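You operate a simulated robot arm through the tools that you are given. There is no shell and no other tool. Be economical: measure what you need, move in short steps, check, and stop when the job is done.

You are at the controls of a simulated robot arm. One attempt, no reset.

## Task
Tip the last of the salt into the soup, stir it in and cover the pot.
Fine: jar back on the worktop; red spoon, then on the spoons tray; black lid.

Only the result counts: the job must be done as asked and must still hold three seconds after the hand-in. Knocking over, shifting, dropping, spilling or breaking anything else fails it. Lids that push on must go on centred and level and be pressed home; caps that screw on are set level and turned clockwise until they are tight.

## Robot
A 6-joint arm with a two-finger parallel gripper, fixed in place. Base frame: the origin is at the foot of the arm, x ahead of it, y to its left, z up. Lengths are in mm, angles in rad, forces in N, time in s.
With the tool pointing down near the work surface it reaches from about 120 to 680 mm from the base axis. Its first joint turns from -2.897 to 2.897 rad. Payload 3.91 kg.
The tool frame sits at the grasp point between the pads (the TCP): z along the fingers, y along the line on which they close. The tips reach 30 mm beyond it. The gripper opens to 110 mm. The fingers are 20 mm wide and 10 mm thick; the gripper's body (48 by 112 mm) begins 55 mm behind the TCP.
Orientation is that of the tool frame in the base frame, as a unit quaternion [w, x, y, z]. With the fingers straight down and closing along the base's y, the tool's x points along the base's -x, its y along +y and its z along -z.

## Interface
- The arm moves only by the tool send_rows. Its argument "increments" is a list that holds one entry, the list of rows, each a list of 7 numbers: the turn, a rotation vector about the tool's x, y, z in rad, then the shift along the tool's x, y, z in mm, then the opening, from 0 (shut) to 1 (fully open). In form: [[[rx, ry, rz, tx, ty, tz, hand], ...]]. A call has 1 to 10 rows; each row is the pose to reach, as a shift and turn from the pose commanded when the call began, along the tool's axes at that moment. Rows are played at 5 a second. More than 50 mm and 0.15 rad between two rows, or a gripper value outside its range, and nothing of the call is played. A pose out of reach is approached as far as the arm can. The call stops where the force on the tool passes 50 N (or 10 N more than at its start, if that is more) or the arm is blocked; 0.2 s more then pass. Each finger travels about 45 mm/s and halts on what it meets, pressing with about 35 N; the grip force reading is that of the motor and also rises with nothing between the fingers. The clock runs only during rows and for 0.2 s after the last one: add rows that repeat a pose to give the fingers time. The reply holds the time, the measured pose of the TCP, the force on the tool along the base axes, the opening and the grip force, in the units named above and with some noise, and new pictures: "show" is both (left out), scene, wrist or none.
- Cameras (640 x 400 px; columns grow to the right, rows downward): "scene" is fixed at [55.5, 652.6, 1659.4]; the picture's right is [-0.61, -0.79, 0.00], its down [-0.75, 0.58, -0.32] and it looks along [0.25, -0.19, -0.95] (base axes); focal length 278 px, centre (320, 200). "wrist" rides on the gripper at [-36, 0, -57] in the tool frame; the picture's right is [0.00, -1.00, 0.00], its down [0.97, 0.00, -0.24] and it looks along [0.24, 0.00, 0.97] (tool axes); focal length 218 px, centre (320, 200).
- slide_trunk(by): slides the trunk up (or, below 0, down) by that many mm; the arm rides with it, the base frame stays. It gives what a move gives, with no picture.
- locate(camera, pixels): for up to 12 pixels [column, row] of the newest picture of that camera ("zoom" is the newest enlarged one), the place [x, y, z] in the base frame of the surface seen there, good to about 3 mm, but the place of the scene camera against the robot may be out by one fixed shift of up to 25 mm in any direction. No time passes.
- enlarge(camera, box): a new picture of the part [left, top, right, bottom] of that camera's present view, enlarged. No time passes.
- sign_off(): hands the job in; it is judged then, once.

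Work in short steps. Measure before you move; look again where a grasp or a placing could have gone wrong, and mend it. You have 80 turns and 150 pictures in all, those below and enlarged ones among them. Open the gripper and draw the arm clear of the work before you hand the job in, unless the task says otherwise; then end with one line.

The tools are called after "Emit:" as name(argument=value, ...) on one line, values as JSON. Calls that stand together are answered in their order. send_rows: Moves the arm, as the interface text tells. Its arguments: {"type":"object","properties":{"increments":{"type":"array","items":{"type":"array","items":{"type":"array","items":{"type":"number"}}}},"show":{"type":"string","enum":["both","scene","wrist","none"]}},"required":["increments"]} The other tools are called the same way: slide_trunk (by) slides the trunk up or down; locate (camera, pixels) gives the place of the surface under pixels of a picture; enlarge (camera, box) takes an enlarged picture of a part of a camera's view; sign_off () hands the job in.

At the start:

```text
t: 0.0
ee_pos: [60.2, 319.9, 1240.6]
orientation: [-0.001, 0.0, 1.0, 0.0]
ft_force: [-0.1, -0.2, -0.5]
gripper_width: 110.2
grip_force: 0.0
trunk travel left (down, up): [-525.0, 65.0]
```

scene: 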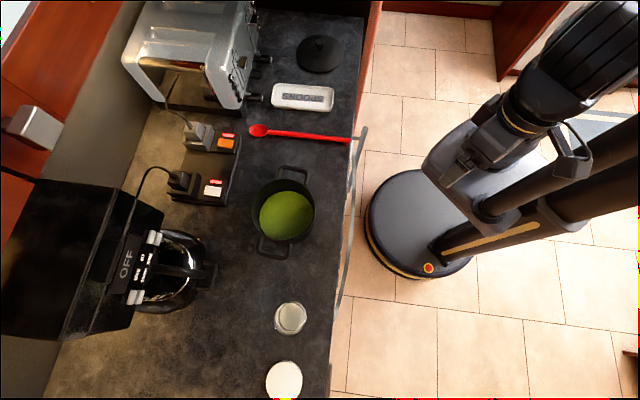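
wrist: 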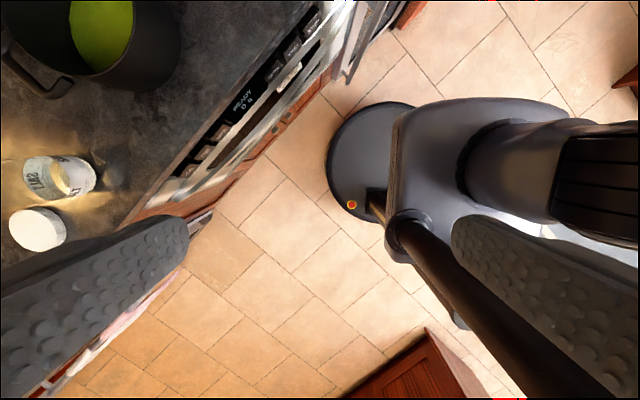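

The scene shows the pot at (285,212), salt jar at (290,318), a white lid or jar at (284,379), the red spoon at (300,133), the tray at (302,96) and the black lid at (320,53). I'll enlarge two areas and measure these points.

Emit:
enlarge(camera="scene", box=[220, 150, 380, 400])

Emit:
enlarge(camera="scene", box=[220, 20, 380, 150])

Emit:
locate(camera="scene", pixels=[[285, 215], [290, 315], [284, 379], [258, 131], [300, 134], [345, 139], [302, 96], [320, 53], [320, 40], [330, 180], [277, 248], [292, 172]])

Emit:
locate(camera="wrist", pixels=[[60, 175], [37, 230], [100, 30], [60, 88], [85, 175], [35, 178]])

```text
1.60 times, centred on (300, 275) of scene
```

zoom: 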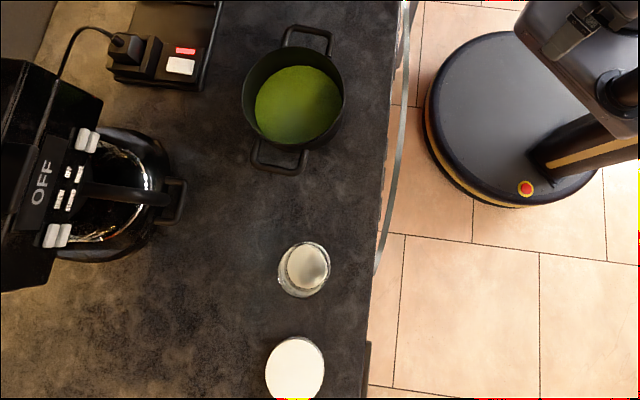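

```text
3.08 times, centred on (300, 85) of scene
```

zoom: 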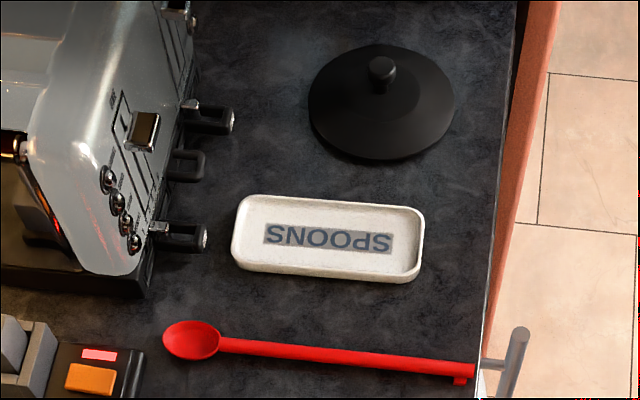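

```text
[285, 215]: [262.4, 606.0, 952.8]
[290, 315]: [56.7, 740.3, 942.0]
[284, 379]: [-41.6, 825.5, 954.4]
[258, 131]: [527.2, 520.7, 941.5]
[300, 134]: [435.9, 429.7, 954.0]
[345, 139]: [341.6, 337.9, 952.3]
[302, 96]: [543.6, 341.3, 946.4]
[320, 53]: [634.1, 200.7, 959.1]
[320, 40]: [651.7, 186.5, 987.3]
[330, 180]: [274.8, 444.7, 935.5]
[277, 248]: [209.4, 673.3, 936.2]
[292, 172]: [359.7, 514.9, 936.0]
```

```text
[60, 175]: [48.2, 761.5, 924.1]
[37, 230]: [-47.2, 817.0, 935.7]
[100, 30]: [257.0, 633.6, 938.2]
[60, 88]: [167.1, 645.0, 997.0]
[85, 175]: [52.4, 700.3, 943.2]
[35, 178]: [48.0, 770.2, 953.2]
```

Next, a closer look at the jar and the white object in the wrist view, plus counter heights and the robot base in the scene.

Emit:
enlarge(camera="wrist", box=[0, 130, 160, 260])

Emit:
enlarge(camera="scene", box=[250, 290, 330, 400])

Emit:
locate(camera="scene", pixels=[[300, 280], [330, 330], [420, 215], [290, 350], [352, 136], [340, 110], [325, 304], [335, 260], [370, 20]])

```text
3.08 times, centred on (80, 195) of wrist
```

zoom: 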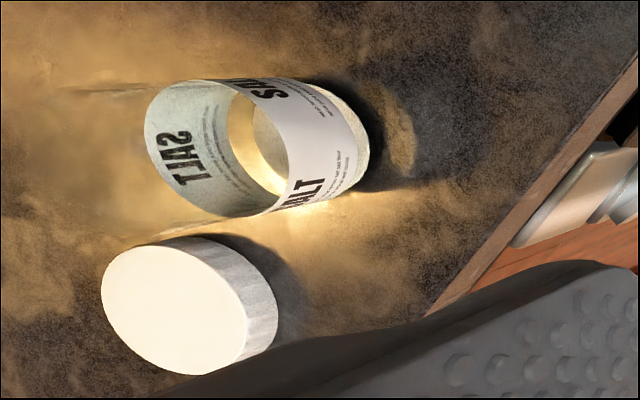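

```text
3.64 times, centred on (290, 345) of scene
```

zoom: 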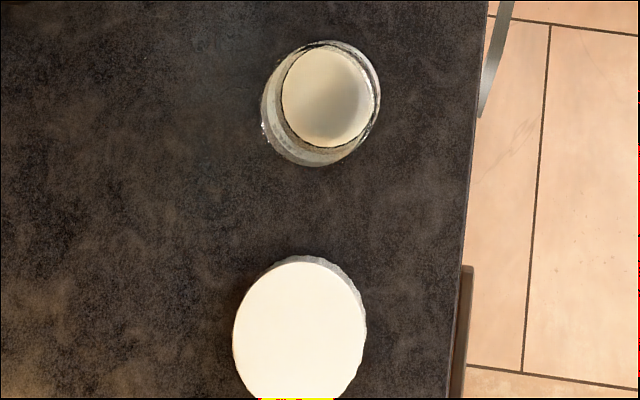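

```text
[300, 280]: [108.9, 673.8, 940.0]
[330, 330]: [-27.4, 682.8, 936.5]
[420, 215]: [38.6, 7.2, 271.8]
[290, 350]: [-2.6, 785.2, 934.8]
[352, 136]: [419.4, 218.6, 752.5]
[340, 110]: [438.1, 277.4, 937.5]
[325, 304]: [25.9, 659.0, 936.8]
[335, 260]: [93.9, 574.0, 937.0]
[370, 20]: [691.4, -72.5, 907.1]
```

The jar is open with its cap beside it. I'll move the wrist camera towards the jar and pot, so I can measure in the robot's own frame and test the reach.

Emit:
send_rows(increments=[[[0, 0, 0, 0, 45, 0, 1], [0, 0, 0, 0, 90, 0, 1], [0, 0, 0, 0, 135, 0, 1], [0, 0, 0, -20, 180, 0, 1], [0, 0, 0, -40, 220, 0, 1], [0, 0, 0, -60, 250, 0, 1], [0, 0, 0, -60, 250, 0, 1]]])

```text
t: 1.6
ee_pos: [121.0, 570.8, 1239.7]
orientation: [0.0, -0.001, 1.0, 0.0]
ft_force: [0.5, 0.6, -0.5]
gripper_width: 109.8
grip_force: 0.1
trunk travel left (down, up): [-525.0, 65.0]
```

scene: 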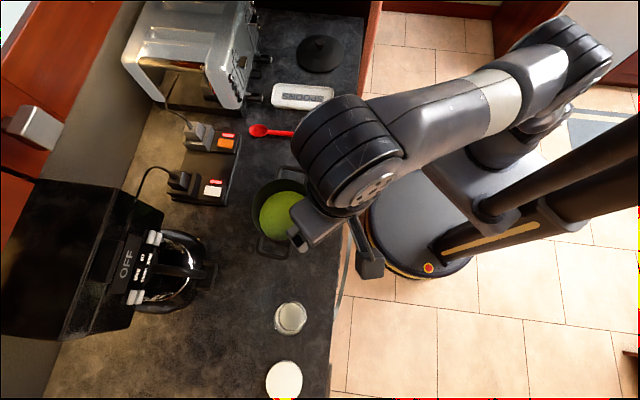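
wrist: 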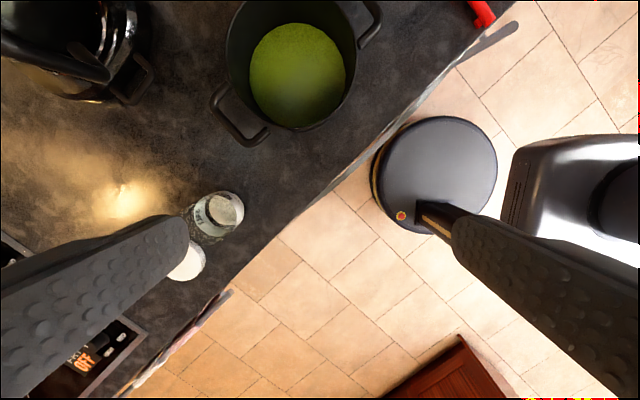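

The arm reached it cleanly. I'll measure the pot, the jar and the counter in the wrist picture.

Emit:
locate(camera="wrist", pixels=[[298, 75], [228, 45], [355, 60], [300, 128], [225, 212], [198, 215], [243, 210], [188, 262], [300, 170], [240, 125], [370, 25], [160, 180]])

Emit:
enlarge(camera="wrist", box=[140, 160, 300, 290])

Emit:
enlarge(camera="wrist", box=[200, 0, 400, 160])

```text
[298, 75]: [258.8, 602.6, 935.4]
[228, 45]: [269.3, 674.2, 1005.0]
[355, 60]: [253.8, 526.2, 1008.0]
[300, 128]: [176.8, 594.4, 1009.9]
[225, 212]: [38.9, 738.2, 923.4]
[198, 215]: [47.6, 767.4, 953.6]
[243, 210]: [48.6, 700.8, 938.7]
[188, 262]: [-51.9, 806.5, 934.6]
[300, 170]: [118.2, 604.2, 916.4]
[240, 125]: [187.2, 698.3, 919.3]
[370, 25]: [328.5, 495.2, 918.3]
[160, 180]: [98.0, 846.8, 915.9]
```

```text
3.08 times, centred on (220, 225) of wrist
```

zoom: 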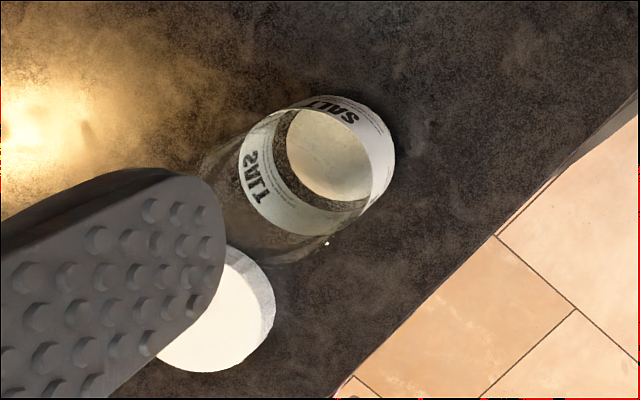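

```text
2.50 times, centred on (300, 80) of wrist
```

zoom: 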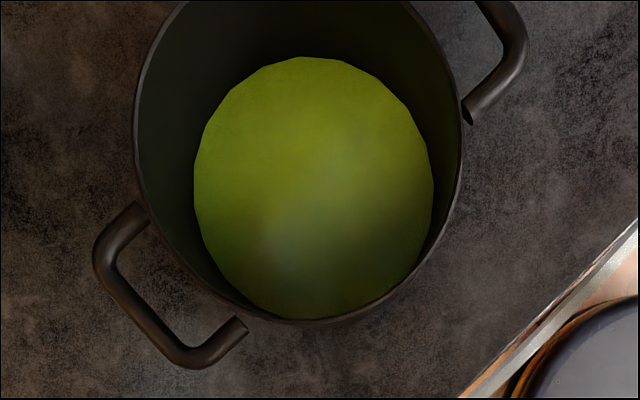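

In the robot frame the counter is at z≈917, the pot rim at z≈1008 centred near (253,601), and the soup at 935. I'll turn the tool so that, once pitched, it points outward along +y with the camera on top.

Emit:
send_rows(increments=[[[0, 0, -0.15, 0, -10, 0, 1], [0, 0, -0.3, 0, -30, 0, 1], [0, 0, -0.45, 0, -50, 0, 1], [0, 0, -0.6, 0, -70, 0, 1], [0, 0, -0.75, 0, -90, 0, 1], [0, 0, -0.9, 10, -110, 0, 1], [0, 0, -1.05, 20, -130, 0, 1], [0, 0, -1.2, 40, -150, 0, 1], [0, 0, -1.35, 50, -160, 0, 1], [0, 0, -1.5, 64, -170, 0, 1]]], show="none")

```text
t: 3.8
ee_pos: [57.7, 399.7, 1241.2]
orientation: [0.0, -0.682, 0.731, 0.0]
ft_force: [1.5, 0.2, 0.1]
gripper_width: 110.1
grip_force: 0.1
trunk travel left (down, up): [-525.0, 65.0]
```

Now I'll pitch the tool outward by about 60° in place and look at the jar.

Emit:
send_rows(increments=[[[0, -0.15, 0, 0, 0, 0, 1], [0, -0.3, 0, 0, 0, 0, 1], [0, -0.45, 0, 0, 0, 0, 1], [0, -0.6, 0, 0, 0, 0, 1], [0, -0.75, 0, 0, 0, 0, 1], [0, -0.9, 0, 0, 0, 0, 1], [0, -1.05, 0, 0, 0, 0, 1], [0, -1.05, 0, 0, 0, 0, 1]]])

```text
t: 5.6
ee_pos: [55.4, 399.1, 1241.0]
orientation: [0.367, -0.59, 0.633, 0.343]
ft_force: [0.3, 0.0, 0.6]
gripper_width: 110.1
grip_force: 0.1
trunk travel left (down, up): [-525.0, 65.0]
```

scene: 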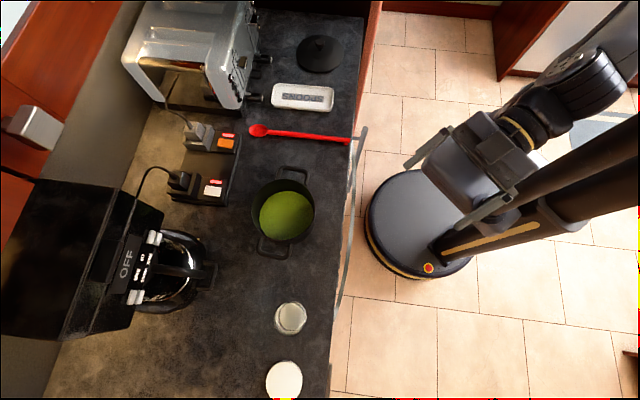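
wrist: 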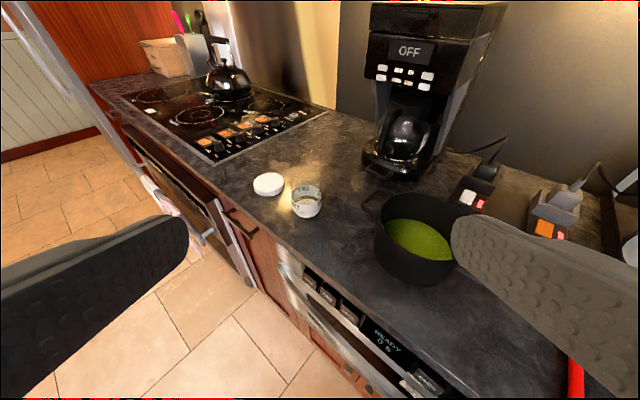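

The view is good, with the jar at (306,201). I'll zoom in and measure its outline.

Emit:
enlarge(camera="wrist", box=[240, 150, 370, 240])

Emit:
locate(camera="wrist", pixels=[[306, 212], [293, 195], [306, 186], [320, 195], [306, 218], [306, 224], [295, 208], [268, 184], [270, 203], [340, 215]])

```text
4.44 times, centred on (305, 195) of wrist
```

zoom: 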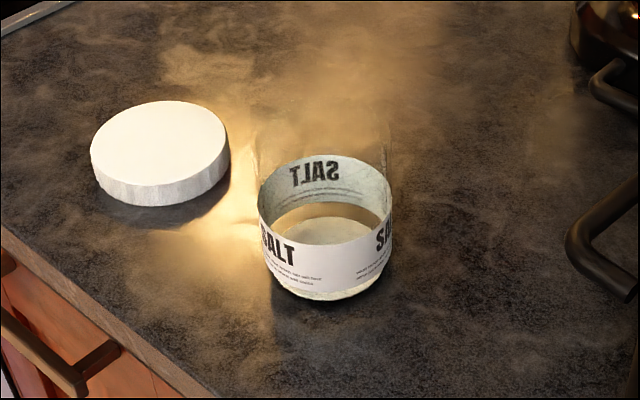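

```text
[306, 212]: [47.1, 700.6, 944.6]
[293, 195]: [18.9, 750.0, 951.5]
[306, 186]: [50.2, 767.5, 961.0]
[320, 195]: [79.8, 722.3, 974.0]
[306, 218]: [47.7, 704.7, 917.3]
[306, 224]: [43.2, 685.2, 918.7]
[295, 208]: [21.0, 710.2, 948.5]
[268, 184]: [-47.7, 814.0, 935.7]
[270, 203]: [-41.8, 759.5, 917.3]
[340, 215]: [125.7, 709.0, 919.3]
```

The jar is centred near (49,734) with radius about 33, and its label spans roughly z 922–961 with clear glass above. I'll move to a pre-grasp point about 135 mm in front of it and pitch down to 15° below horizontal.

Emit:
send_rows(increments=[[[0, -0.03, 0, 16, 3.5, 36.5, 1], [0, -0.06, 0, 32, 7, 73, 1], [0, -0.09, 0, 48, 10.7, 109.5, 1], [0, -0.12, 0, 64, 14.3, 146, 1], [0, -0.16, 0, 80, 18, 182.5, 1], [0, -0.2, 0, 96, 21.5, 219, 1], [0, -0.23, 0, 112, 25, 255, 1], [0, -0.26, 0, 128.5, 28.6, 292, 1], [0, -0.26, 0, 128.5, 28.6, 292, 1]]])

```text
t: 7.6
ee_pos: [25.2, 586.5, 983.5]
orientation: [0.446, -0.536, 0.584, 0.416]
ft_force: [-0.5, -0.2, -0.1]
gripper_width: 110.0
grip_force: 0.0
out of reach, approached as far as the arm can: row 7, 8, 9
trunk travel left (down, up): [-525.0, 65.0]
```

scene: 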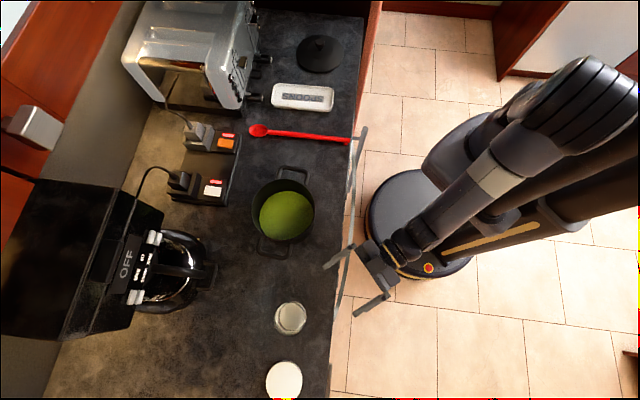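
wrist: 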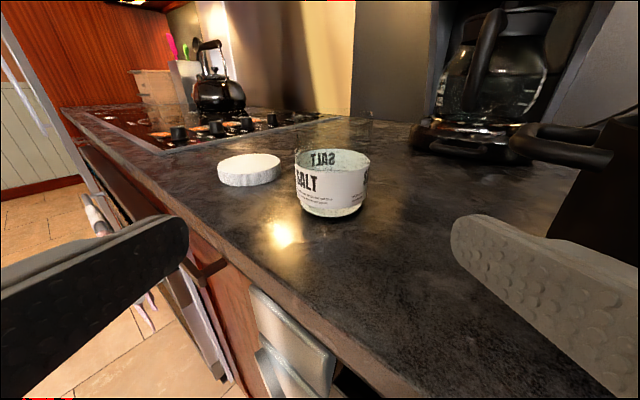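

The orientation is right, but the arm hit its reach limit about 15 mm off. The shoulder is probably too high for this near-horizontal pose, so I'll raise the hand 200 mm and then lower the trunk by as much.

Emit:
send_rows(increments=[[[0, 0, 0, -39, -3, -10, 1], [0, 0, 0, -78, -6, -20, 1], [0, 0, 0, -117, -9, -30, 1], [0, 0, 0, -156, -11, -40, 1], [0, 0, 0, -194, -13.4, -50, 1], [0, 0, 0, -194, -13.4, -50, 1]]], show="none")

```text
t: 9.0
ee_pos: [38.1, 587.9, 1185.8]
orientation: [0.446, -0.541, 0.58, 0.416]
ft_force: [0.3, -0.4, 0.7]
gripper_width: 110.0
grip_force: 0.0
trunk travel left (down, up): [-525.0, 65.0]
```

The hand is clear at z≈1186, so I'll slide the trunk down 200.

Emit:
slide_trunk(by=-200)

```text
t: 11.2
ee_pos: [38.1, 588.2, 985.5]
orientation: [0.445, -0.541, 0.579, 0.416]
ft_force: [0.0, 0.6, 0.1]
gripper_width: 109.8
grip_force: 0.0
trunk travel left (down, up): [-325.0, 265.0]
```

The trunk slide kept the pose as expected. I'll advance partway, to y≈660, and look.

Emit:
send_rows(increments=[[[0, 0, 0, -2, 0, 25, 1], [0, 0, 0, -4, 0, 50, 1], [0, 0, 0, -5.5, -0.5, 73, 1], [0, 0, 0, -5.5, -0.5, 73, 1]]])

```text
t: 12.2
ee_pos: [43.3, 659.9, 972.2]
orientation: [0.445, -0.541, 0.581, 0.415]
ft_force: [-0.2, 0.3, 0.7]
gripper_width: 110.3
grip_force: 0.1
trunk travel left (down, up): [-325.0, 265.0]
```

scene: 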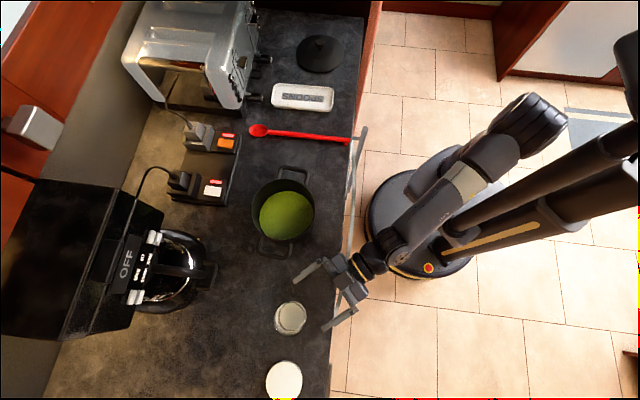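
wrist: 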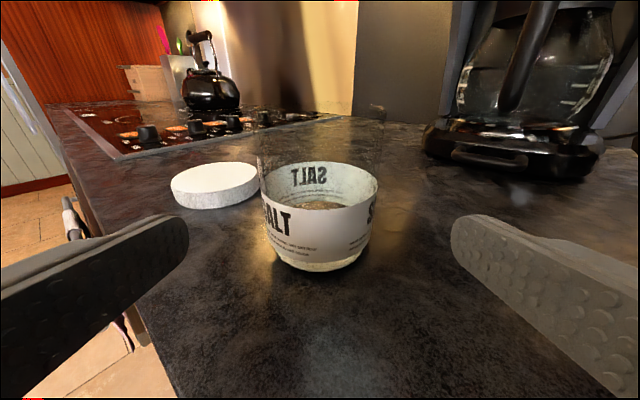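

The jar is centred between the fingers at column ~321, and its rim is at z≈1007 by geometry. I'll advance the remaining 65 mm, still open.

Emit:
send_rows(increments=[[[0, 0, 0, -1, 0, 22, 1], [0, 0, 0, -2, -0.5, 44, 1], [0, 0, 0, -3, -0.7, 65.6, 1], [0, 0, 0, -3, -0.7, 65.6, 1]]])

```text
t: 13.2
ee_pos: [48.0, 723.0, 958.1]
orientation: [0.446, -0.541, 0.581, 0.415]
ft_force: [0.1, 0.4, 0.9]
gripper_width: 110.3
grip_force: 0.0
trunk travel left (down, up): [-325.0, 265.0]
```

scene: 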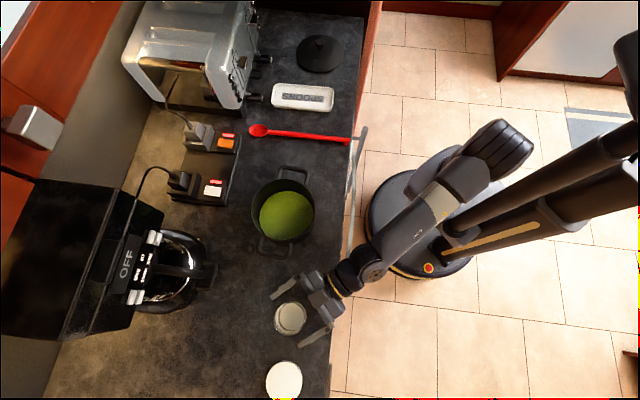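
wrist: 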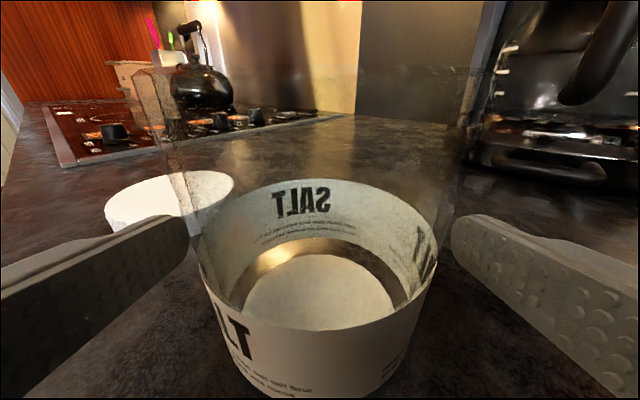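

Jar is between the pads. I'll close the gripper.

Emit:
send_rows(increments=[[[0, 0, 0, 0, 0, 0, 0.8], [0, 0, 0, 0, 0, 0, 0.65], [0, 0, 0, 0, 0, 0, 0.5], [0, 0, 0, 0, 0, 0, 0.5], [0, 0, 0, 0, 0, 0, 0.5], [0, 0, 0, 0, 0, 0, 0.5]]], show="wrist")

```text
t: 14.6
ee_pos: [46.6, 722.9, 958.7]
orientation: [0.445, -0.541, 0.58, 0.415]
ft_force: [0.1, 0.5, 0.5]
gripper_width: 66.8
grip_force: 35.1
trunk travel left (down, up): [-325.0, 265.0]
```

wrist: 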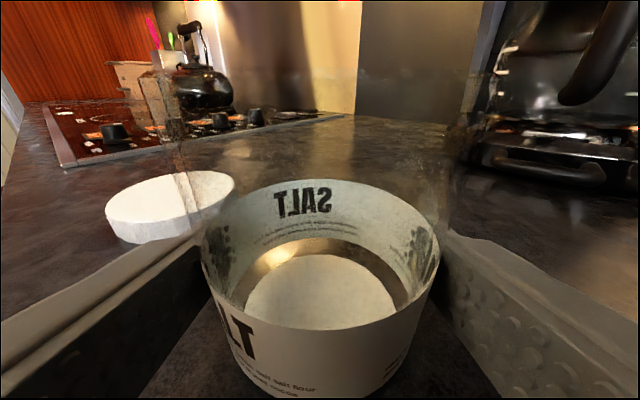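

The grip is firm at 66.8 mm and 35 N. I'll lift straight up 150 mm, then carry the jar level to just short of the pot centre.

Emit:
send_rows(increments=[[[0, 0, 0, -36, 0, -9.6, 0.5], [0, 0, 0, -72, 0.5, -19.2, 0.5], [0, 0, 0, -109, 0.7, -29, 0.5], [0, 0, 0, -145, 1, -38.5, 0.5], [0, 0, 0, -139, -30, -57.5, 0.5], [0, 0, 0, -133, -61, -76.5, 0.5], [0, 0, 0, -127, -92, -95.5, 0.5], [0, 0, 0, -121, -123, -114, 0.5], [0, 0, 0, -115, -154, -133, 0.5], [0, 0, 0, -109, -185.5, -152, 0.5]]])

```text
t: 16.8
ee_pos: [226.1, 590.6, 1103.5]
orientation: [0.446, -0.541, 0.58, 0.415]
ft_force: [-0.2, 0.5, -0.6]
gripper_width: 66.8
grip_force: 35.0
trunk travel left (down, up): [-325.0, 265.0]
```

scene: 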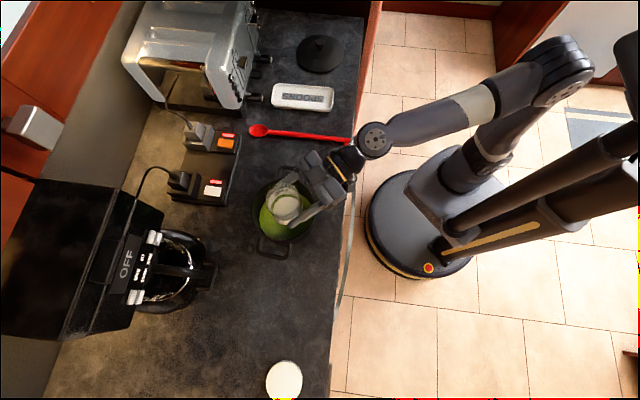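
wrist: 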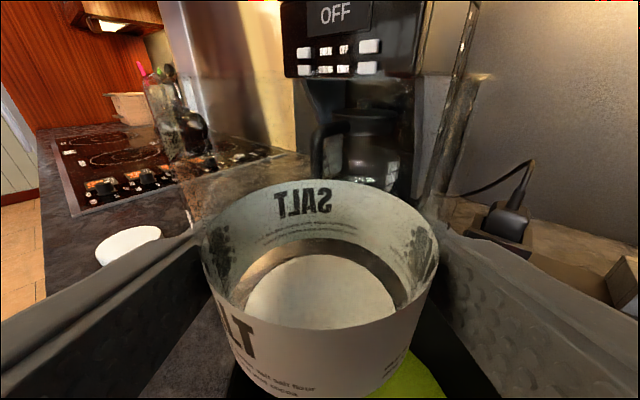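

The jar is over the pot, which shows below it on the scene side. I'll start tipping it towards +x, about the horizontal heading, up to 1.35 rad.

Emit:
send_rows(increments=[[[-0.0386, 0, 0.145, 0, 0, 0, 0.5], [-0.0771, 0, 0.29, 0, 0, 0, 0.5], [-0.1157, 0, 0.435, 0, 0, 0, 0.5], [-0.154, 0, 0.58, 0, 0, 0, 0.5], [-0.193, 0, 0.725, 0, 0, 0, 0.5], [-0.231, 0, 0.87, 0, 0, 0, 0.5], [-0.27, 0, 1.015, 0, 0, 0, 0.5], [-0.308, 0, 1.16, 0, 0, 0, 0.5], [-0.347, 0, 1.305, 0, 0, 0, 0.5]]])

```text
t: 18.8
ee_pos: [225.6, 592.0, 1101.9]
orientation: [0.009, -0.143, 0.713, 0.687]
ft_force: [-0.6, -0.2, -0.8]
gripper_width: 66.4
grip_force: 35.0
trunk travel left (down, up): [-325.0, 265.0]
```

scene: 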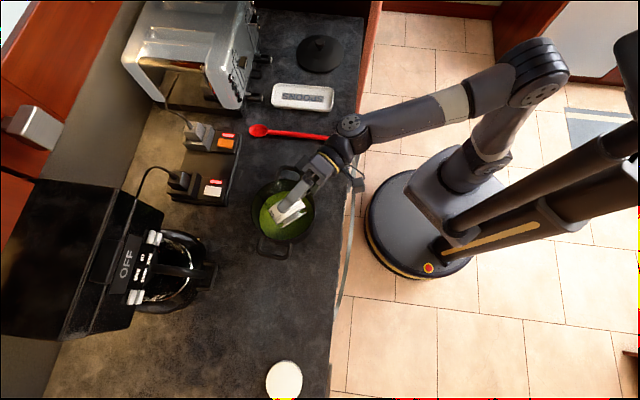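
wrist: 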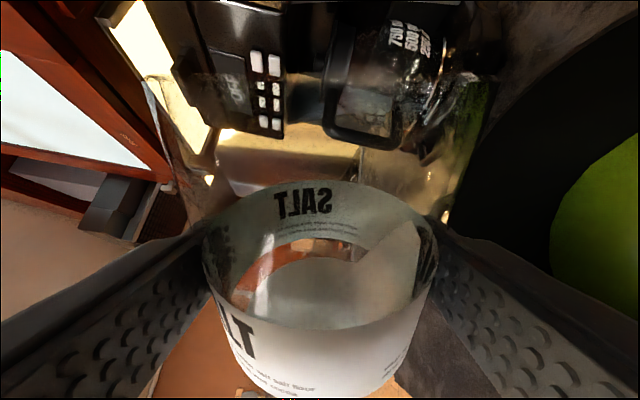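

The salt is sliding towards the lip. I'll keep tipping to about 2.4 rad total and hold.

Emit:
send_rows(increments=[[[-0.03, 0, 0.11, 0, 0, 0, 0.5], [-0.06, 0, 0.22, 0, 0, 0, 0.5], [-0.09, 0, 0.33, 0, 0, 0, 0.5], [-0.119, 0, 0.45, 0, 0, 0, 0.5], [-0.149, 0, 0.56, 0, 0, 0, 0.5], [-0.18, 0, 0.68, 0, 0, 0, 0.5], [-0.213, 0, 0.8, 0, 0, 0, 0.5], [-0.247, 0, 0.93, 0, 0, 0, 0.5], [-0.279, 0, 1.05, 0, 0, 0, 0.5], [-0.279, 0, 1.05, 0, 0, 0, 0.5]]])

```text
t: 21.0
ee_pos: [225.9, 591.1, 1103.1]
orientation: [-0.354, 0.233, 0.59, 0.687]
ft_force: [0.2, 0.2, -0.2]
gripper_width: 66.6
grip_force: 35.4
trunk travel left (down, up): [-325.0, 265.0]
```

scene: 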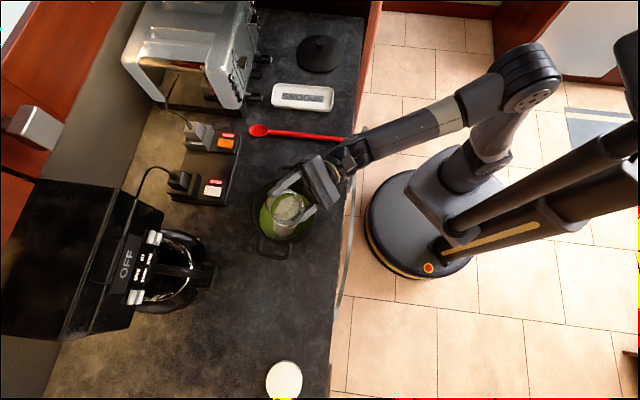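
wrist: 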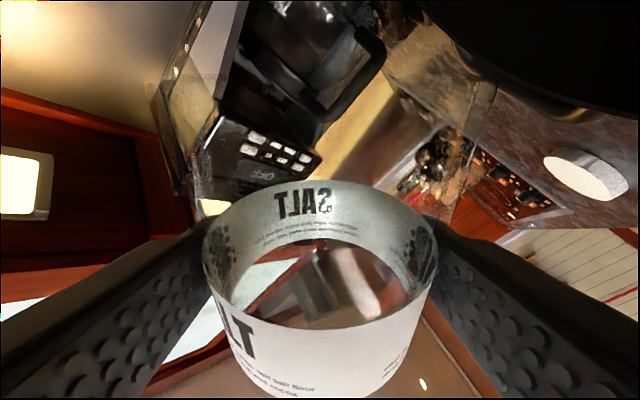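

The jar looks empty, since the room shows through its bottom. I'll tip a little further, hold briefly and check for leftovers.

Emit:
send_rows(increments=[[[-0.035, 0, 0.13, 0, 0, 0, 0.5], [-0.07, 0, 0.26, 0, 0, 0, 0.5], [-0.1, 0, 0.38, 0, 0, 0, 0.5], [-0.1, 0, 0.38, 0, 0, 0, 0.5], [-0.1, 0, 0.38, 0, 0, 0, 0.5], [-0.1, 0, 0.38, 0, 0, 0, 0.5]]], show="wrist")

Emit:
enlarge(camera="wrist", box=[190, 160, 450, 400])

```text
t: 22.4
ee_pos: [225.1, 592.7, 1103.1]
orientation: [-0.465, 0.358, 0.501, 0.636]
ft_force: [0.5, -0.2, -0.4]
gripper_width: 66.7
grip_force: 35.5
trunk travel left (down, up): [-325.0, 265.0]
```

wrist: 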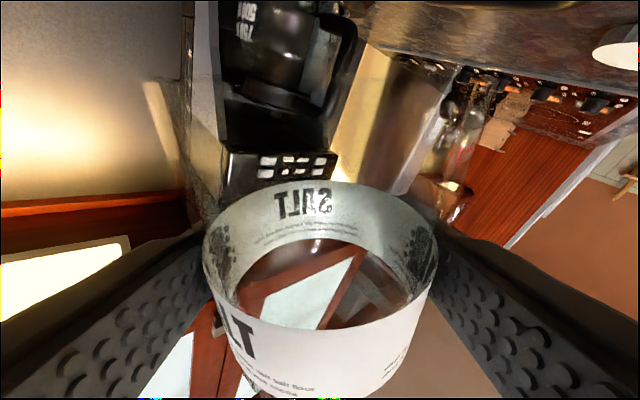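

```text
1.67 times, centred on (320, 280) of wrist
```

zoom: 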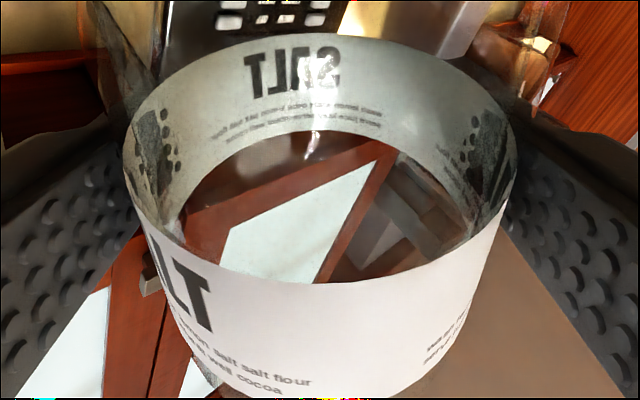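

The jar is empty. I'll roll it back upright over the pot.

Emit:
send_rows(increments=[[[0.0373, 0, -0.14, 0, 0, 0, 0.5], [0.0745, 0, -0.28, 0, 0, 0, 0.5], [0.1118, 0, -0.42, 0, 0, 0, 0.5], [0.149, 0, -0.56, 0, 0, 0, 0.5], [0.186, 0, -0.7, 0, 0, 0, 0.5], [0.2235, 0, -0.84, 0, 0, 0, 0.5], [0.261, 0, -0.98, 0, 0, 0, 0.5], [0.298, 0, -1.12, 0, 0, 0, 0.5], [0.335, 0, -1.26, 0, 0, 0, 0.5], [0.3646, 0, -1.37, 0, 0, 0, 0.5]]], show="none")

Emit:
send_rows(increments=[[[0.0373, 0, -0.14, 0, 0, 0, 0.5], [0.0745, 0, -0.28, 0, 0, 0, 0.5], [0.1118, 0, -0.42, 0, 0, 0, 0.5], [0.149, 0, -0.56, 0, 0, 0, 0.5], [0.186, 0, -0.7, 0, 0, 0, 0.5], [0.2235, 0, -0.84, 0, 0, 0, 0.5], [0.261, 0, -0.98, 0, 0, 0, 0.5], [0.298, 0, -1.12, 0, 0, 0, 0.5], [0.335, 0, -1.26, 0, 0, 0, 0.5], [0.363, 0, -1.365, 0, 0, 0, 0.5]]], show="both")

```text
t: 24.6
ee_pos: [225.2, 591.1, 1104.3]
orientation: [-0.011, -0.123, 0.712, 0.692]
ft_force: [-0.3, -0.4, -2.2]
gripper_width: 66.8
grip_force: 34.9
trunk travel left (down, up): [-325.0, 265.0]
```

```text
t: 26.8
ee_pos: [224.6, 592.8, 1102.1]
orientation: [0.446, -0.542, 0.579, 0.415]
ft_force: [-0.1, -0.4, -1.2]
gripper_width: 66.9
grip_force: 35.3
trunk travel left (down, up): [-325.0, 265.0]
```

scene: 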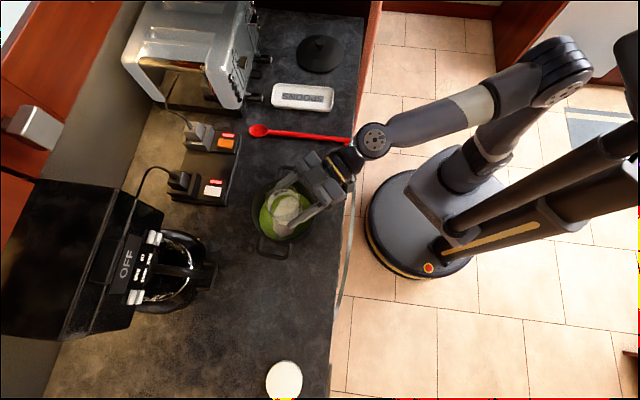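
wrist: 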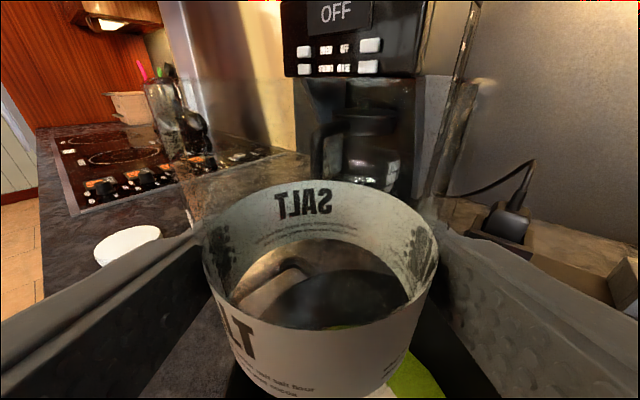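

The jar is upright and empty. I'll carry it back along the same path to its old spot, stopping a few mm above the counter.

Emit:
send_rows(increments=[[[0, 0, 0, -6, 31, 19, 0.5], [0, 0, 0, -12, 62, 38, 0.5], [0, 0, 0, -18, 93, 57, 0.5], [0, 0, 0, -24, 124, 76, 0.5], [0, 0, 0, -30, 155, 95, 0.5], [0, 0, 0, -36, 186.5, 113.5, 0.5], [0, 0, 0, 0, 186, 123.1, 0.5], [0, 0, 0, 36, 186, 132.7, 0.5], [0, 0, 0, 72, 185.5, 142, 0.5], [0, 0, 0, 102, 185.5, 150, 0.5]]], show="both")

```text
t: 29.0
ee_pos: [49.0, 725.2, 964.0]
orientation: [0.444, -0.541, 0.581, 0.415]
ft_force: [0.6, 0.2, -0.5]
gripper_width: 66.6
grip_force: 35.4
trunk travel left (down, up): [-325.0, 265.0]
```

scene: 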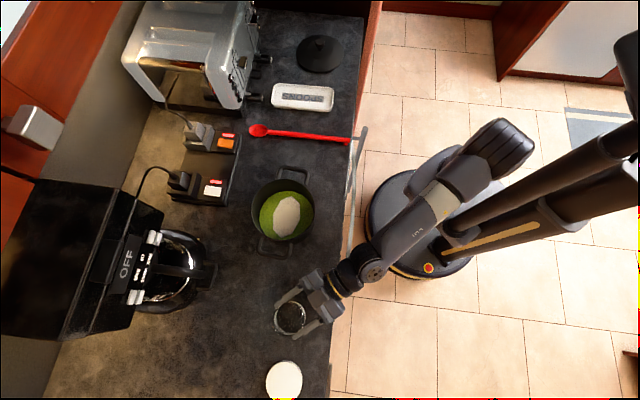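
wrist: 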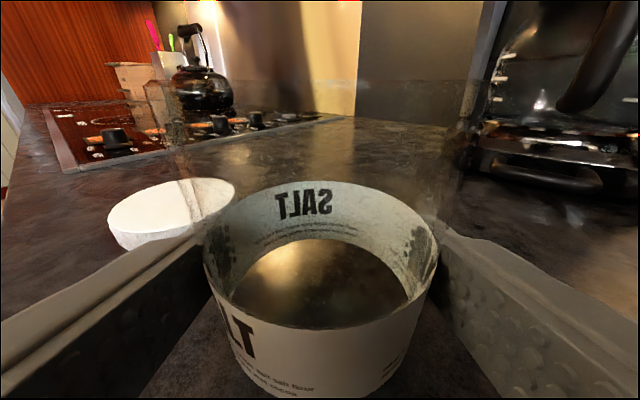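

The salt is in the soup and the jar is about 6 mm above the counter. I'll lower it in small steps.

Emit:
send_rows(increments=[[[0, 0, 0, 2, 0, 0.5, 0.5], [0, 0, 0, 4, 0, 1, 0.5], [0, 0, 0, 5.2, 0, 1.3, 0.5], [0, 0, 0, 6, 0, 1.5, 0.5]]], show="none")

```text
t: 30.0
ee_pos: [47.2, 723.8, 959.4]
orientation: [0.445, -0.541, 0.58, 0.415]
ft_force: [-0.7, 0.4, 0.6]
gripper_width: 66.8
grip_force: 35.2
trunk travel left (down, up): [-325.0, 265.0]
```

There's no clear contact yet, so I'll go another 2 mm in fine steps.

Emit:
send_rows(increments=[[[0, 0, 0, 0.7, 0, 0.2, 0.5], [0, 0, 0, 1.3, 0, 0.3, 0.5], [0, 0, 0, 1.3, 0, 0.3, 0.5]]], show="none")

```text
t: 30.8
ee_pos: [48.3, 722.4, 959.0]
orientation: [0.446, -0.541, 0.58, 0.415]
ft_force: [-1.7, 2.6, 6.4]
gripper_width: 66.9
grip_force: 35.1
trunk travel left (down, up): [-325.0, 265.0]
```

Contact shows at 6 N upward, so the jar is seated. I'll open the gripper.

Emit:
send_rows(increments=[[[0, 0, 0, 0, 0, 0, 0.65], [0, 0, 0, 0, 0, 0, 0.75], [0, 0, 0, 0, 0, 0, 0.9], [0, 0, 0, 0, 0, 0, 1], [0, 0, 0, 0, 0, 0, 1], [0, 0, 0, 0, 0, 0, 1]]], show="wrist")

```text
t: 32.2
ee_pos: [48.7, 723.4, 957.7]
orientation: [0.446, -0.541, 0.581, 0.414]
ft_force: [0.1, 0.7, 0.7]
gripper_width: 110.0
grip_force: 0.1
trunk travel left (down, up): [-325.0, 265.0]
```

wrist: 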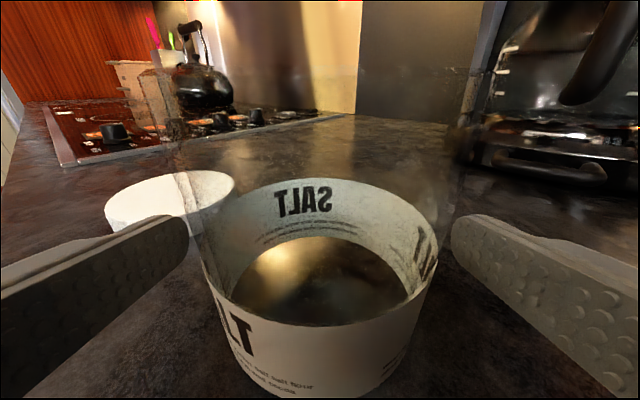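

The jar stands released. I'll back straight out 150 mm, then rise.

Emit:
send_rows(increments=[[[0, 0, 0, 0, 0, -35, 1], [0, 0, 0, 0, 0, -75, 1], [0, 0, 0, 0, 0, -115, 1], [0, 0, 0, 0, 0, -150, 1], [0, 0, 0, -38, 0, -165, 1], [0, 0, 0, -76, 0, -180, 1], [0, 0, 0, -114, 0, -195, 1], [0, 0, 0, -152, 0, -210, 1], [0, 0, 0, -190, 0, -225, 1], [0, 0, 0, -220, 0, -240, 1]]], show="scene")

```text
t: 34.4
ee_pos: [35.0, 548.2, 1232.3]
orientation: [0.445, -0.542, 0.58, 0.415]
ft_force: [0.7, -0.2, 0.4]
gripper_width: 109.9
grip_force: 0.0
trunk travel left (down, up): [-325.0, 265.0]
```

scene: 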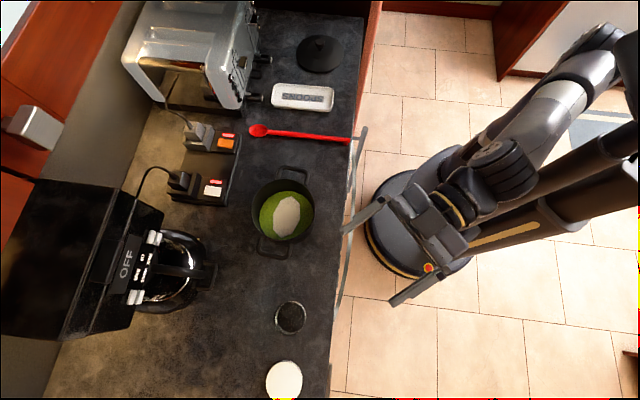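

Next I'll turn to heading 45° and move in front of the spoon's handle end.

Emit:
send_rows(increments=[[[0.087, 0, 0.023, 12.5, -23, -34, 1], [0.174, 0, 0.046, 25, -46, -67, 1], [0.261, 0, 0.069, 37.5, -69, -101, 1], [0.348, 0, 0.092, 50, -92, -134, 1], [0.435, 0, 0.116, 62.5, -115, -168, 1], [0.522, 0, 0.139, 75, -138, -201, 1], [0.609, 0, 0.162, 87.5, -161, -235, 1], [0.696, 0, 0.185, 100, -185, -269, 1]]], show="wrist")

```text
t: 36.2
ee_pos: [201.6, 250.7, 1205.1]
orientation: [0.565, -0.301, 0.733, 0.231]
ft_force: [0.5, 0.8, 0.6]
gripper_width: 109.9
grip_force: 0.0
trunk travel left (down, up): [-325.0, 265.0]
```

wrist: 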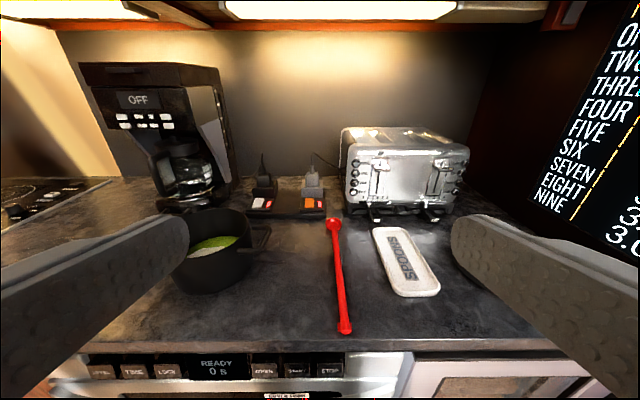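

This view shows the spoon, tray and pot clearly. I'll measure them.

Emit:
locate(camera="wrist", pixels=[[345, 328], [342, 300], [340, 270], [337, 248], [333, 224], [400, 262], [384, 232], [420, 292], [376, 230], [438, 292], [405, 297], [345, 345]])

Emit:
enlarge(camera="wrist", box=[300, 200, 460, 350])

```text
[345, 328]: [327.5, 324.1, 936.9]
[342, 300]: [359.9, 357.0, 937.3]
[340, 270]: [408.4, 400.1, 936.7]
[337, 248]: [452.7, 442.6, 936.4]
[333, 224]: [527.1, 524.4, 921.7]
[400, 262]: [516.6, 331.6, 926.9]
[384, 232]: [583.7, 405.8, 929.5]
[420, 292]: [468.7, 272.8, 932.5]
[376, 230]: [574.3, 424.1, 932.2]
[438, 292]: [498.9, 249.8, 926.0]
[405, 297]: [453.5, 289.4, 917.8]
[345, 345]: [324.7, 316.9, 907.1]
```

```text
2.67 times, centred on (380, 275) of wrist
```

zoom: 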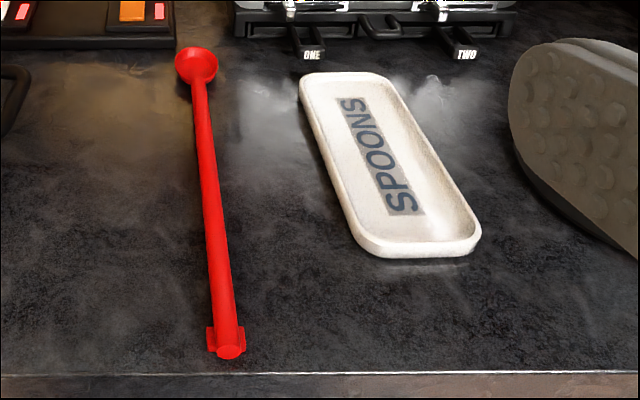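

The handle line runs from (327,324) to (453,443) with its top at z≈937, and the bowl is near (527,524). I'll go to a pre-grasp point above the handle, pitching to about 42° below horizontal with a part-open gripper.

Emit:
send_rows(increments=[[[0, 0.08, 0, 25.6, -6.2, 32, 0.8], [0, 0.16, 0, 51.2, -12.5, 64, 0.6], [0, 0.24, 0, 76.8, -18.7, 96, 0.6], [0, 0.32, 0, 102.5, -25, 128, 0.6], [0, 0.4, 0, 128, -31, 160, 0.6], [0, 0.475, 0, 153.7, -37.4, 191.8, 0.6], [0, 0.475, 0, 153.7, -37.4, 191.8, 0.6]]])

```text
t: 37.8
ee_pos: [332.1, 327.8, 1007.9]
orientation: [0.375, -0.348, 0.845, 0.154]
ft_force: [-0.2, 0.8, 0.3]
gripper_width: 66.0
grip_force: 0.1
trunk travel left (down, up): [-325.0, 265.0]
```

scene: 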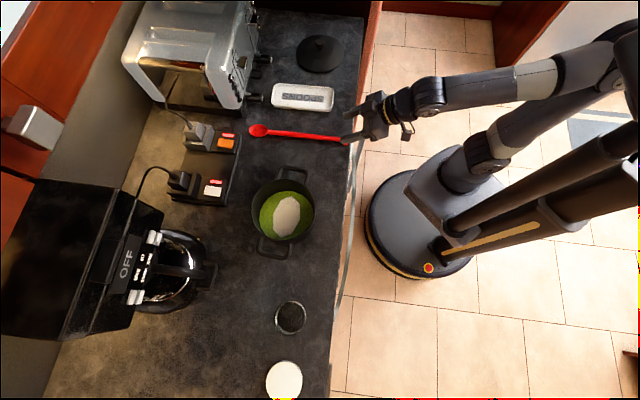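
wrist: 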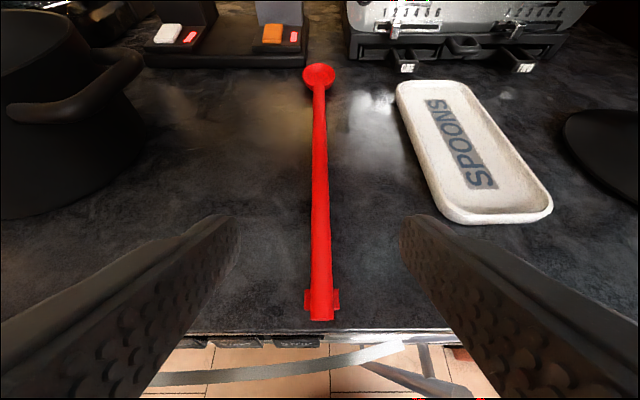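

The spoon is centred between the fingers. I'll refine the handle and counter measurements up close.

Emit:
locate(camera="wrist", pixels=[[321, 300], [320, 260], [320, 220], [319, 180], [319, 140], [319, 80], [319, 66], [312, 220], [329, 220], [290, 240], [350, 240], [337, 300]])

```text
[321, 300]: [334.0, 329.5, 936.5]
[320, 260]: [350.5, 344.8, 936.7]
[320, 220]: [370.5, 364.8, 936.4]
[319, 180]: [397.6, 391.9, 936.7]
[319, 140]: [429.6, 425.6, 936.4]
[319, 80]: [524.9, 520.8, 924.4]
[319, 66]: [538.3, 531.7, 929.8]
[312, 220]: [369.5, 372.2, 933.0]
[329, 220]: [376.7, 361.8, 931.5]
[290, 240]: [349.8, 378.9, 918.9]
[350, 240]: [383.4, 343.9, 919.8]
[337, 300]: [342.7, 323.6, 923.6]
```

Handle axis lies on y≈x−5 with centre z≈930, and the counter is at about 918. I'll advance along the tool to the grasp with the tips about 3 mm off the counter.

Emit:
send_rows(increments=[[[0, 0, 0, 0, 0, 30, 0.6], [0, 0, 0, 0, 0, 60, 0.6], [0, 0, 0, -1, 0, 78, 0.6], [0, 0, 0, -1, 0, 88.5, 0.6], [0, 0, 0, -1, 0, 88.5, 0.6]]], show="wrist")

```text
t: 39.0
ee_pos: [378.1, 372.2, 950.0]
orientation: [0.375, -0.349, 0.845, 0.154]
ft_force: [-0.7, 0.1, -0.3]
gripper_width: 65.9
grip_force: 0.0
trunk travel left (down, up): [-325.0, 265.0]
```

wrist: 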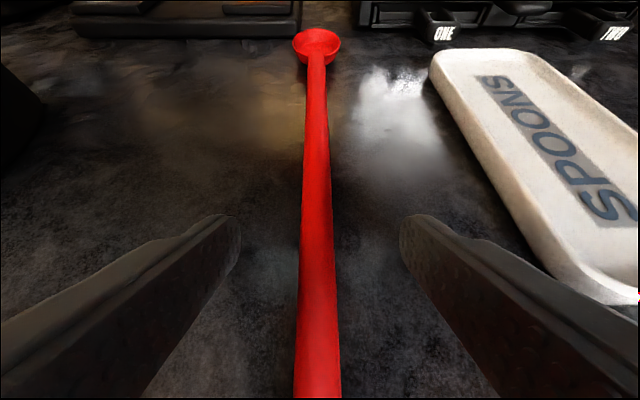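

The handle is between the fingertips, so I'll close.

Emit:
send_rows(increments=[[[0, 0, 0, 0, 0, 0, 0.4], [0, 0, 0, 0, 0, 0, 0.2], [0, 0, 0, 0, 0, 0, 0], [0, 0, 0, 0, 0, 0, 0], [0, 0, 0, 0, 0, 0, 0], [0, 0, 0, 0, 0, 0, 0]]], show="wrist")

```text
t: 40.4
ee_pos: [378.3, 371.9, 950.6]
orientation: [0.376, -0.347, 0.846, 0.153]
ft_force: [-0.3, -0.3, 0.8]
gripper_width: 12.8
grip_force: 34.4
trunk travel left (down, up): [-325.0, 265.0]
```

wrist: 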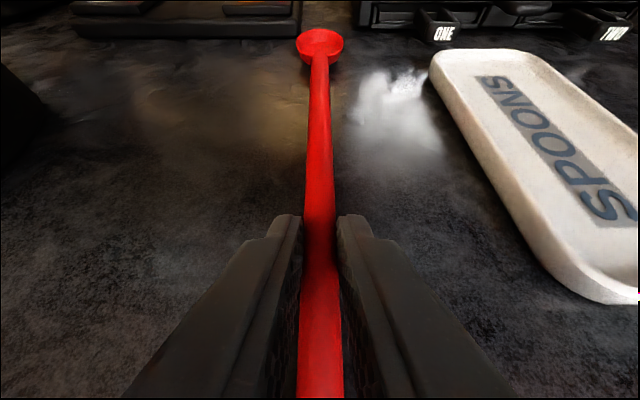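

The grip holds at 12.8 mm and 34 N. I'll lift the spoon straight up by raising the trunk 200 mm, back to its first height.

Emit:
slide_trunk(by=200)

```text
t: 42.5
ee_pos: [379.0, 372.6, 1149.7]
orientation: [0.375, -0.348, 0.846, 0.153]
ft_force: [-0.4, 0.0, -0.5]
gripper_width: 12.8
grip_force: 34.7
trunk travel left (down, up): [-525.0, 65.0]
```

Now I'll rise a further 90 mm while pitching so the bowl hangs down about 57°.

Emit:
send_rows(increments=[[[0, 0.07, 0, -22, 0, -20, 0], [0, 0.14, 0, -44, 0, -40, 0], [0, 0.28, 0, -66.7, 0, -60.3, 0], [0, 0.42, 0, -66.7, 0, -60.3, 0], [0, 0.56, 0, -66.7, 0, -60.3, 0], [0, 0.7, 0, -66.7, 0, -60.3, 0], [0, 0.84, 0, -66.7, 0, -60.3, 0], [0, 0.98, 0, -66.7, 0, -60.3, 0], [0, 0.98, 0, -66.7, 0, -60.3, 0]]])

```text
t: 44.5
ee_pos: [378.5, 372.2, 1238.5]
orientation: [-0.068, -0.379, 0.923, -0.029]
ft_force: [-0.4, 0.1, -0.3]
gripper_width: 12.8
grip_force: 35.4
trunk travel left (down, up): [-525.0, 65.0]
```

scene: 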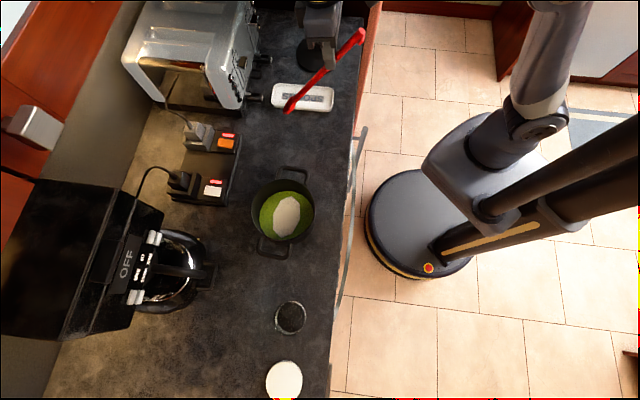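
wrist: 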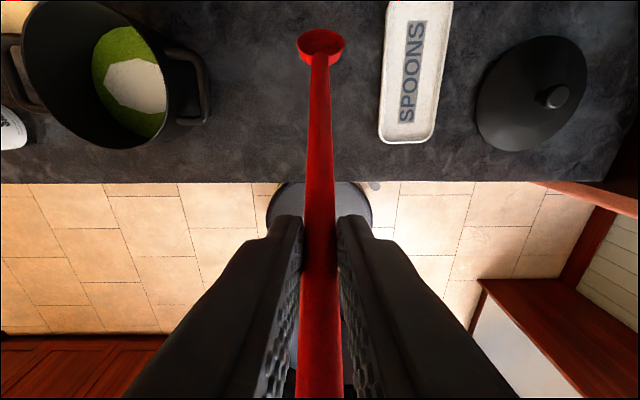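

The spoon held its angle in the grip. I'll measure the bowl and re-measure the pot from here, plus the tray and lid for later.

Emit:
locate(camera="wrist", pixels=[[320, 55], [320, 43], [319, 30], [319, 80], [26, 60], [135, 20], [120, 145], [555, 97], [530, 95], [575, 60], [510, 140], [435, 20]])

Emit:
enlarge(camera="wrist", box=[370, 0, 620, 160])

```text
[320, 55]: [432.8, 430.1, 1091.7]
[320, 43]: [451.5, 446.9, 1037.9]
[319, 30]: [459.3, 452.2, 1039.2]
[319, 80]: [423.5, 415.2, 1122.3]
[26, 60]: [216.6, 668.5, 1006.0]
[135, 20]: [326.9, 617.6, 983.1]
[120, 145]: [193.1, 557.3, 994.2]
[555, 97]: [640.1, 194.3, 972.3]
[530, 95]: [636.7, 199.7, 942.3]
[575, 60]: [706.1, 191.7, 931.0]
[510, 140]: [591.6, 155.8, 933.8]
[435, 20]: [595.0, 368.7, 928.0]
```

```text
2.50 times, centred on (495, 80) of wrist
```

zoom: 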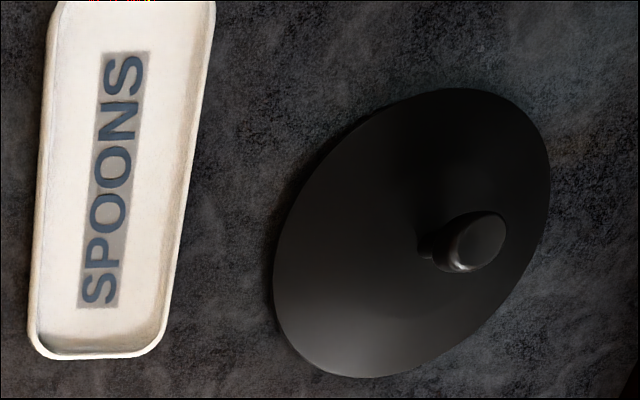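

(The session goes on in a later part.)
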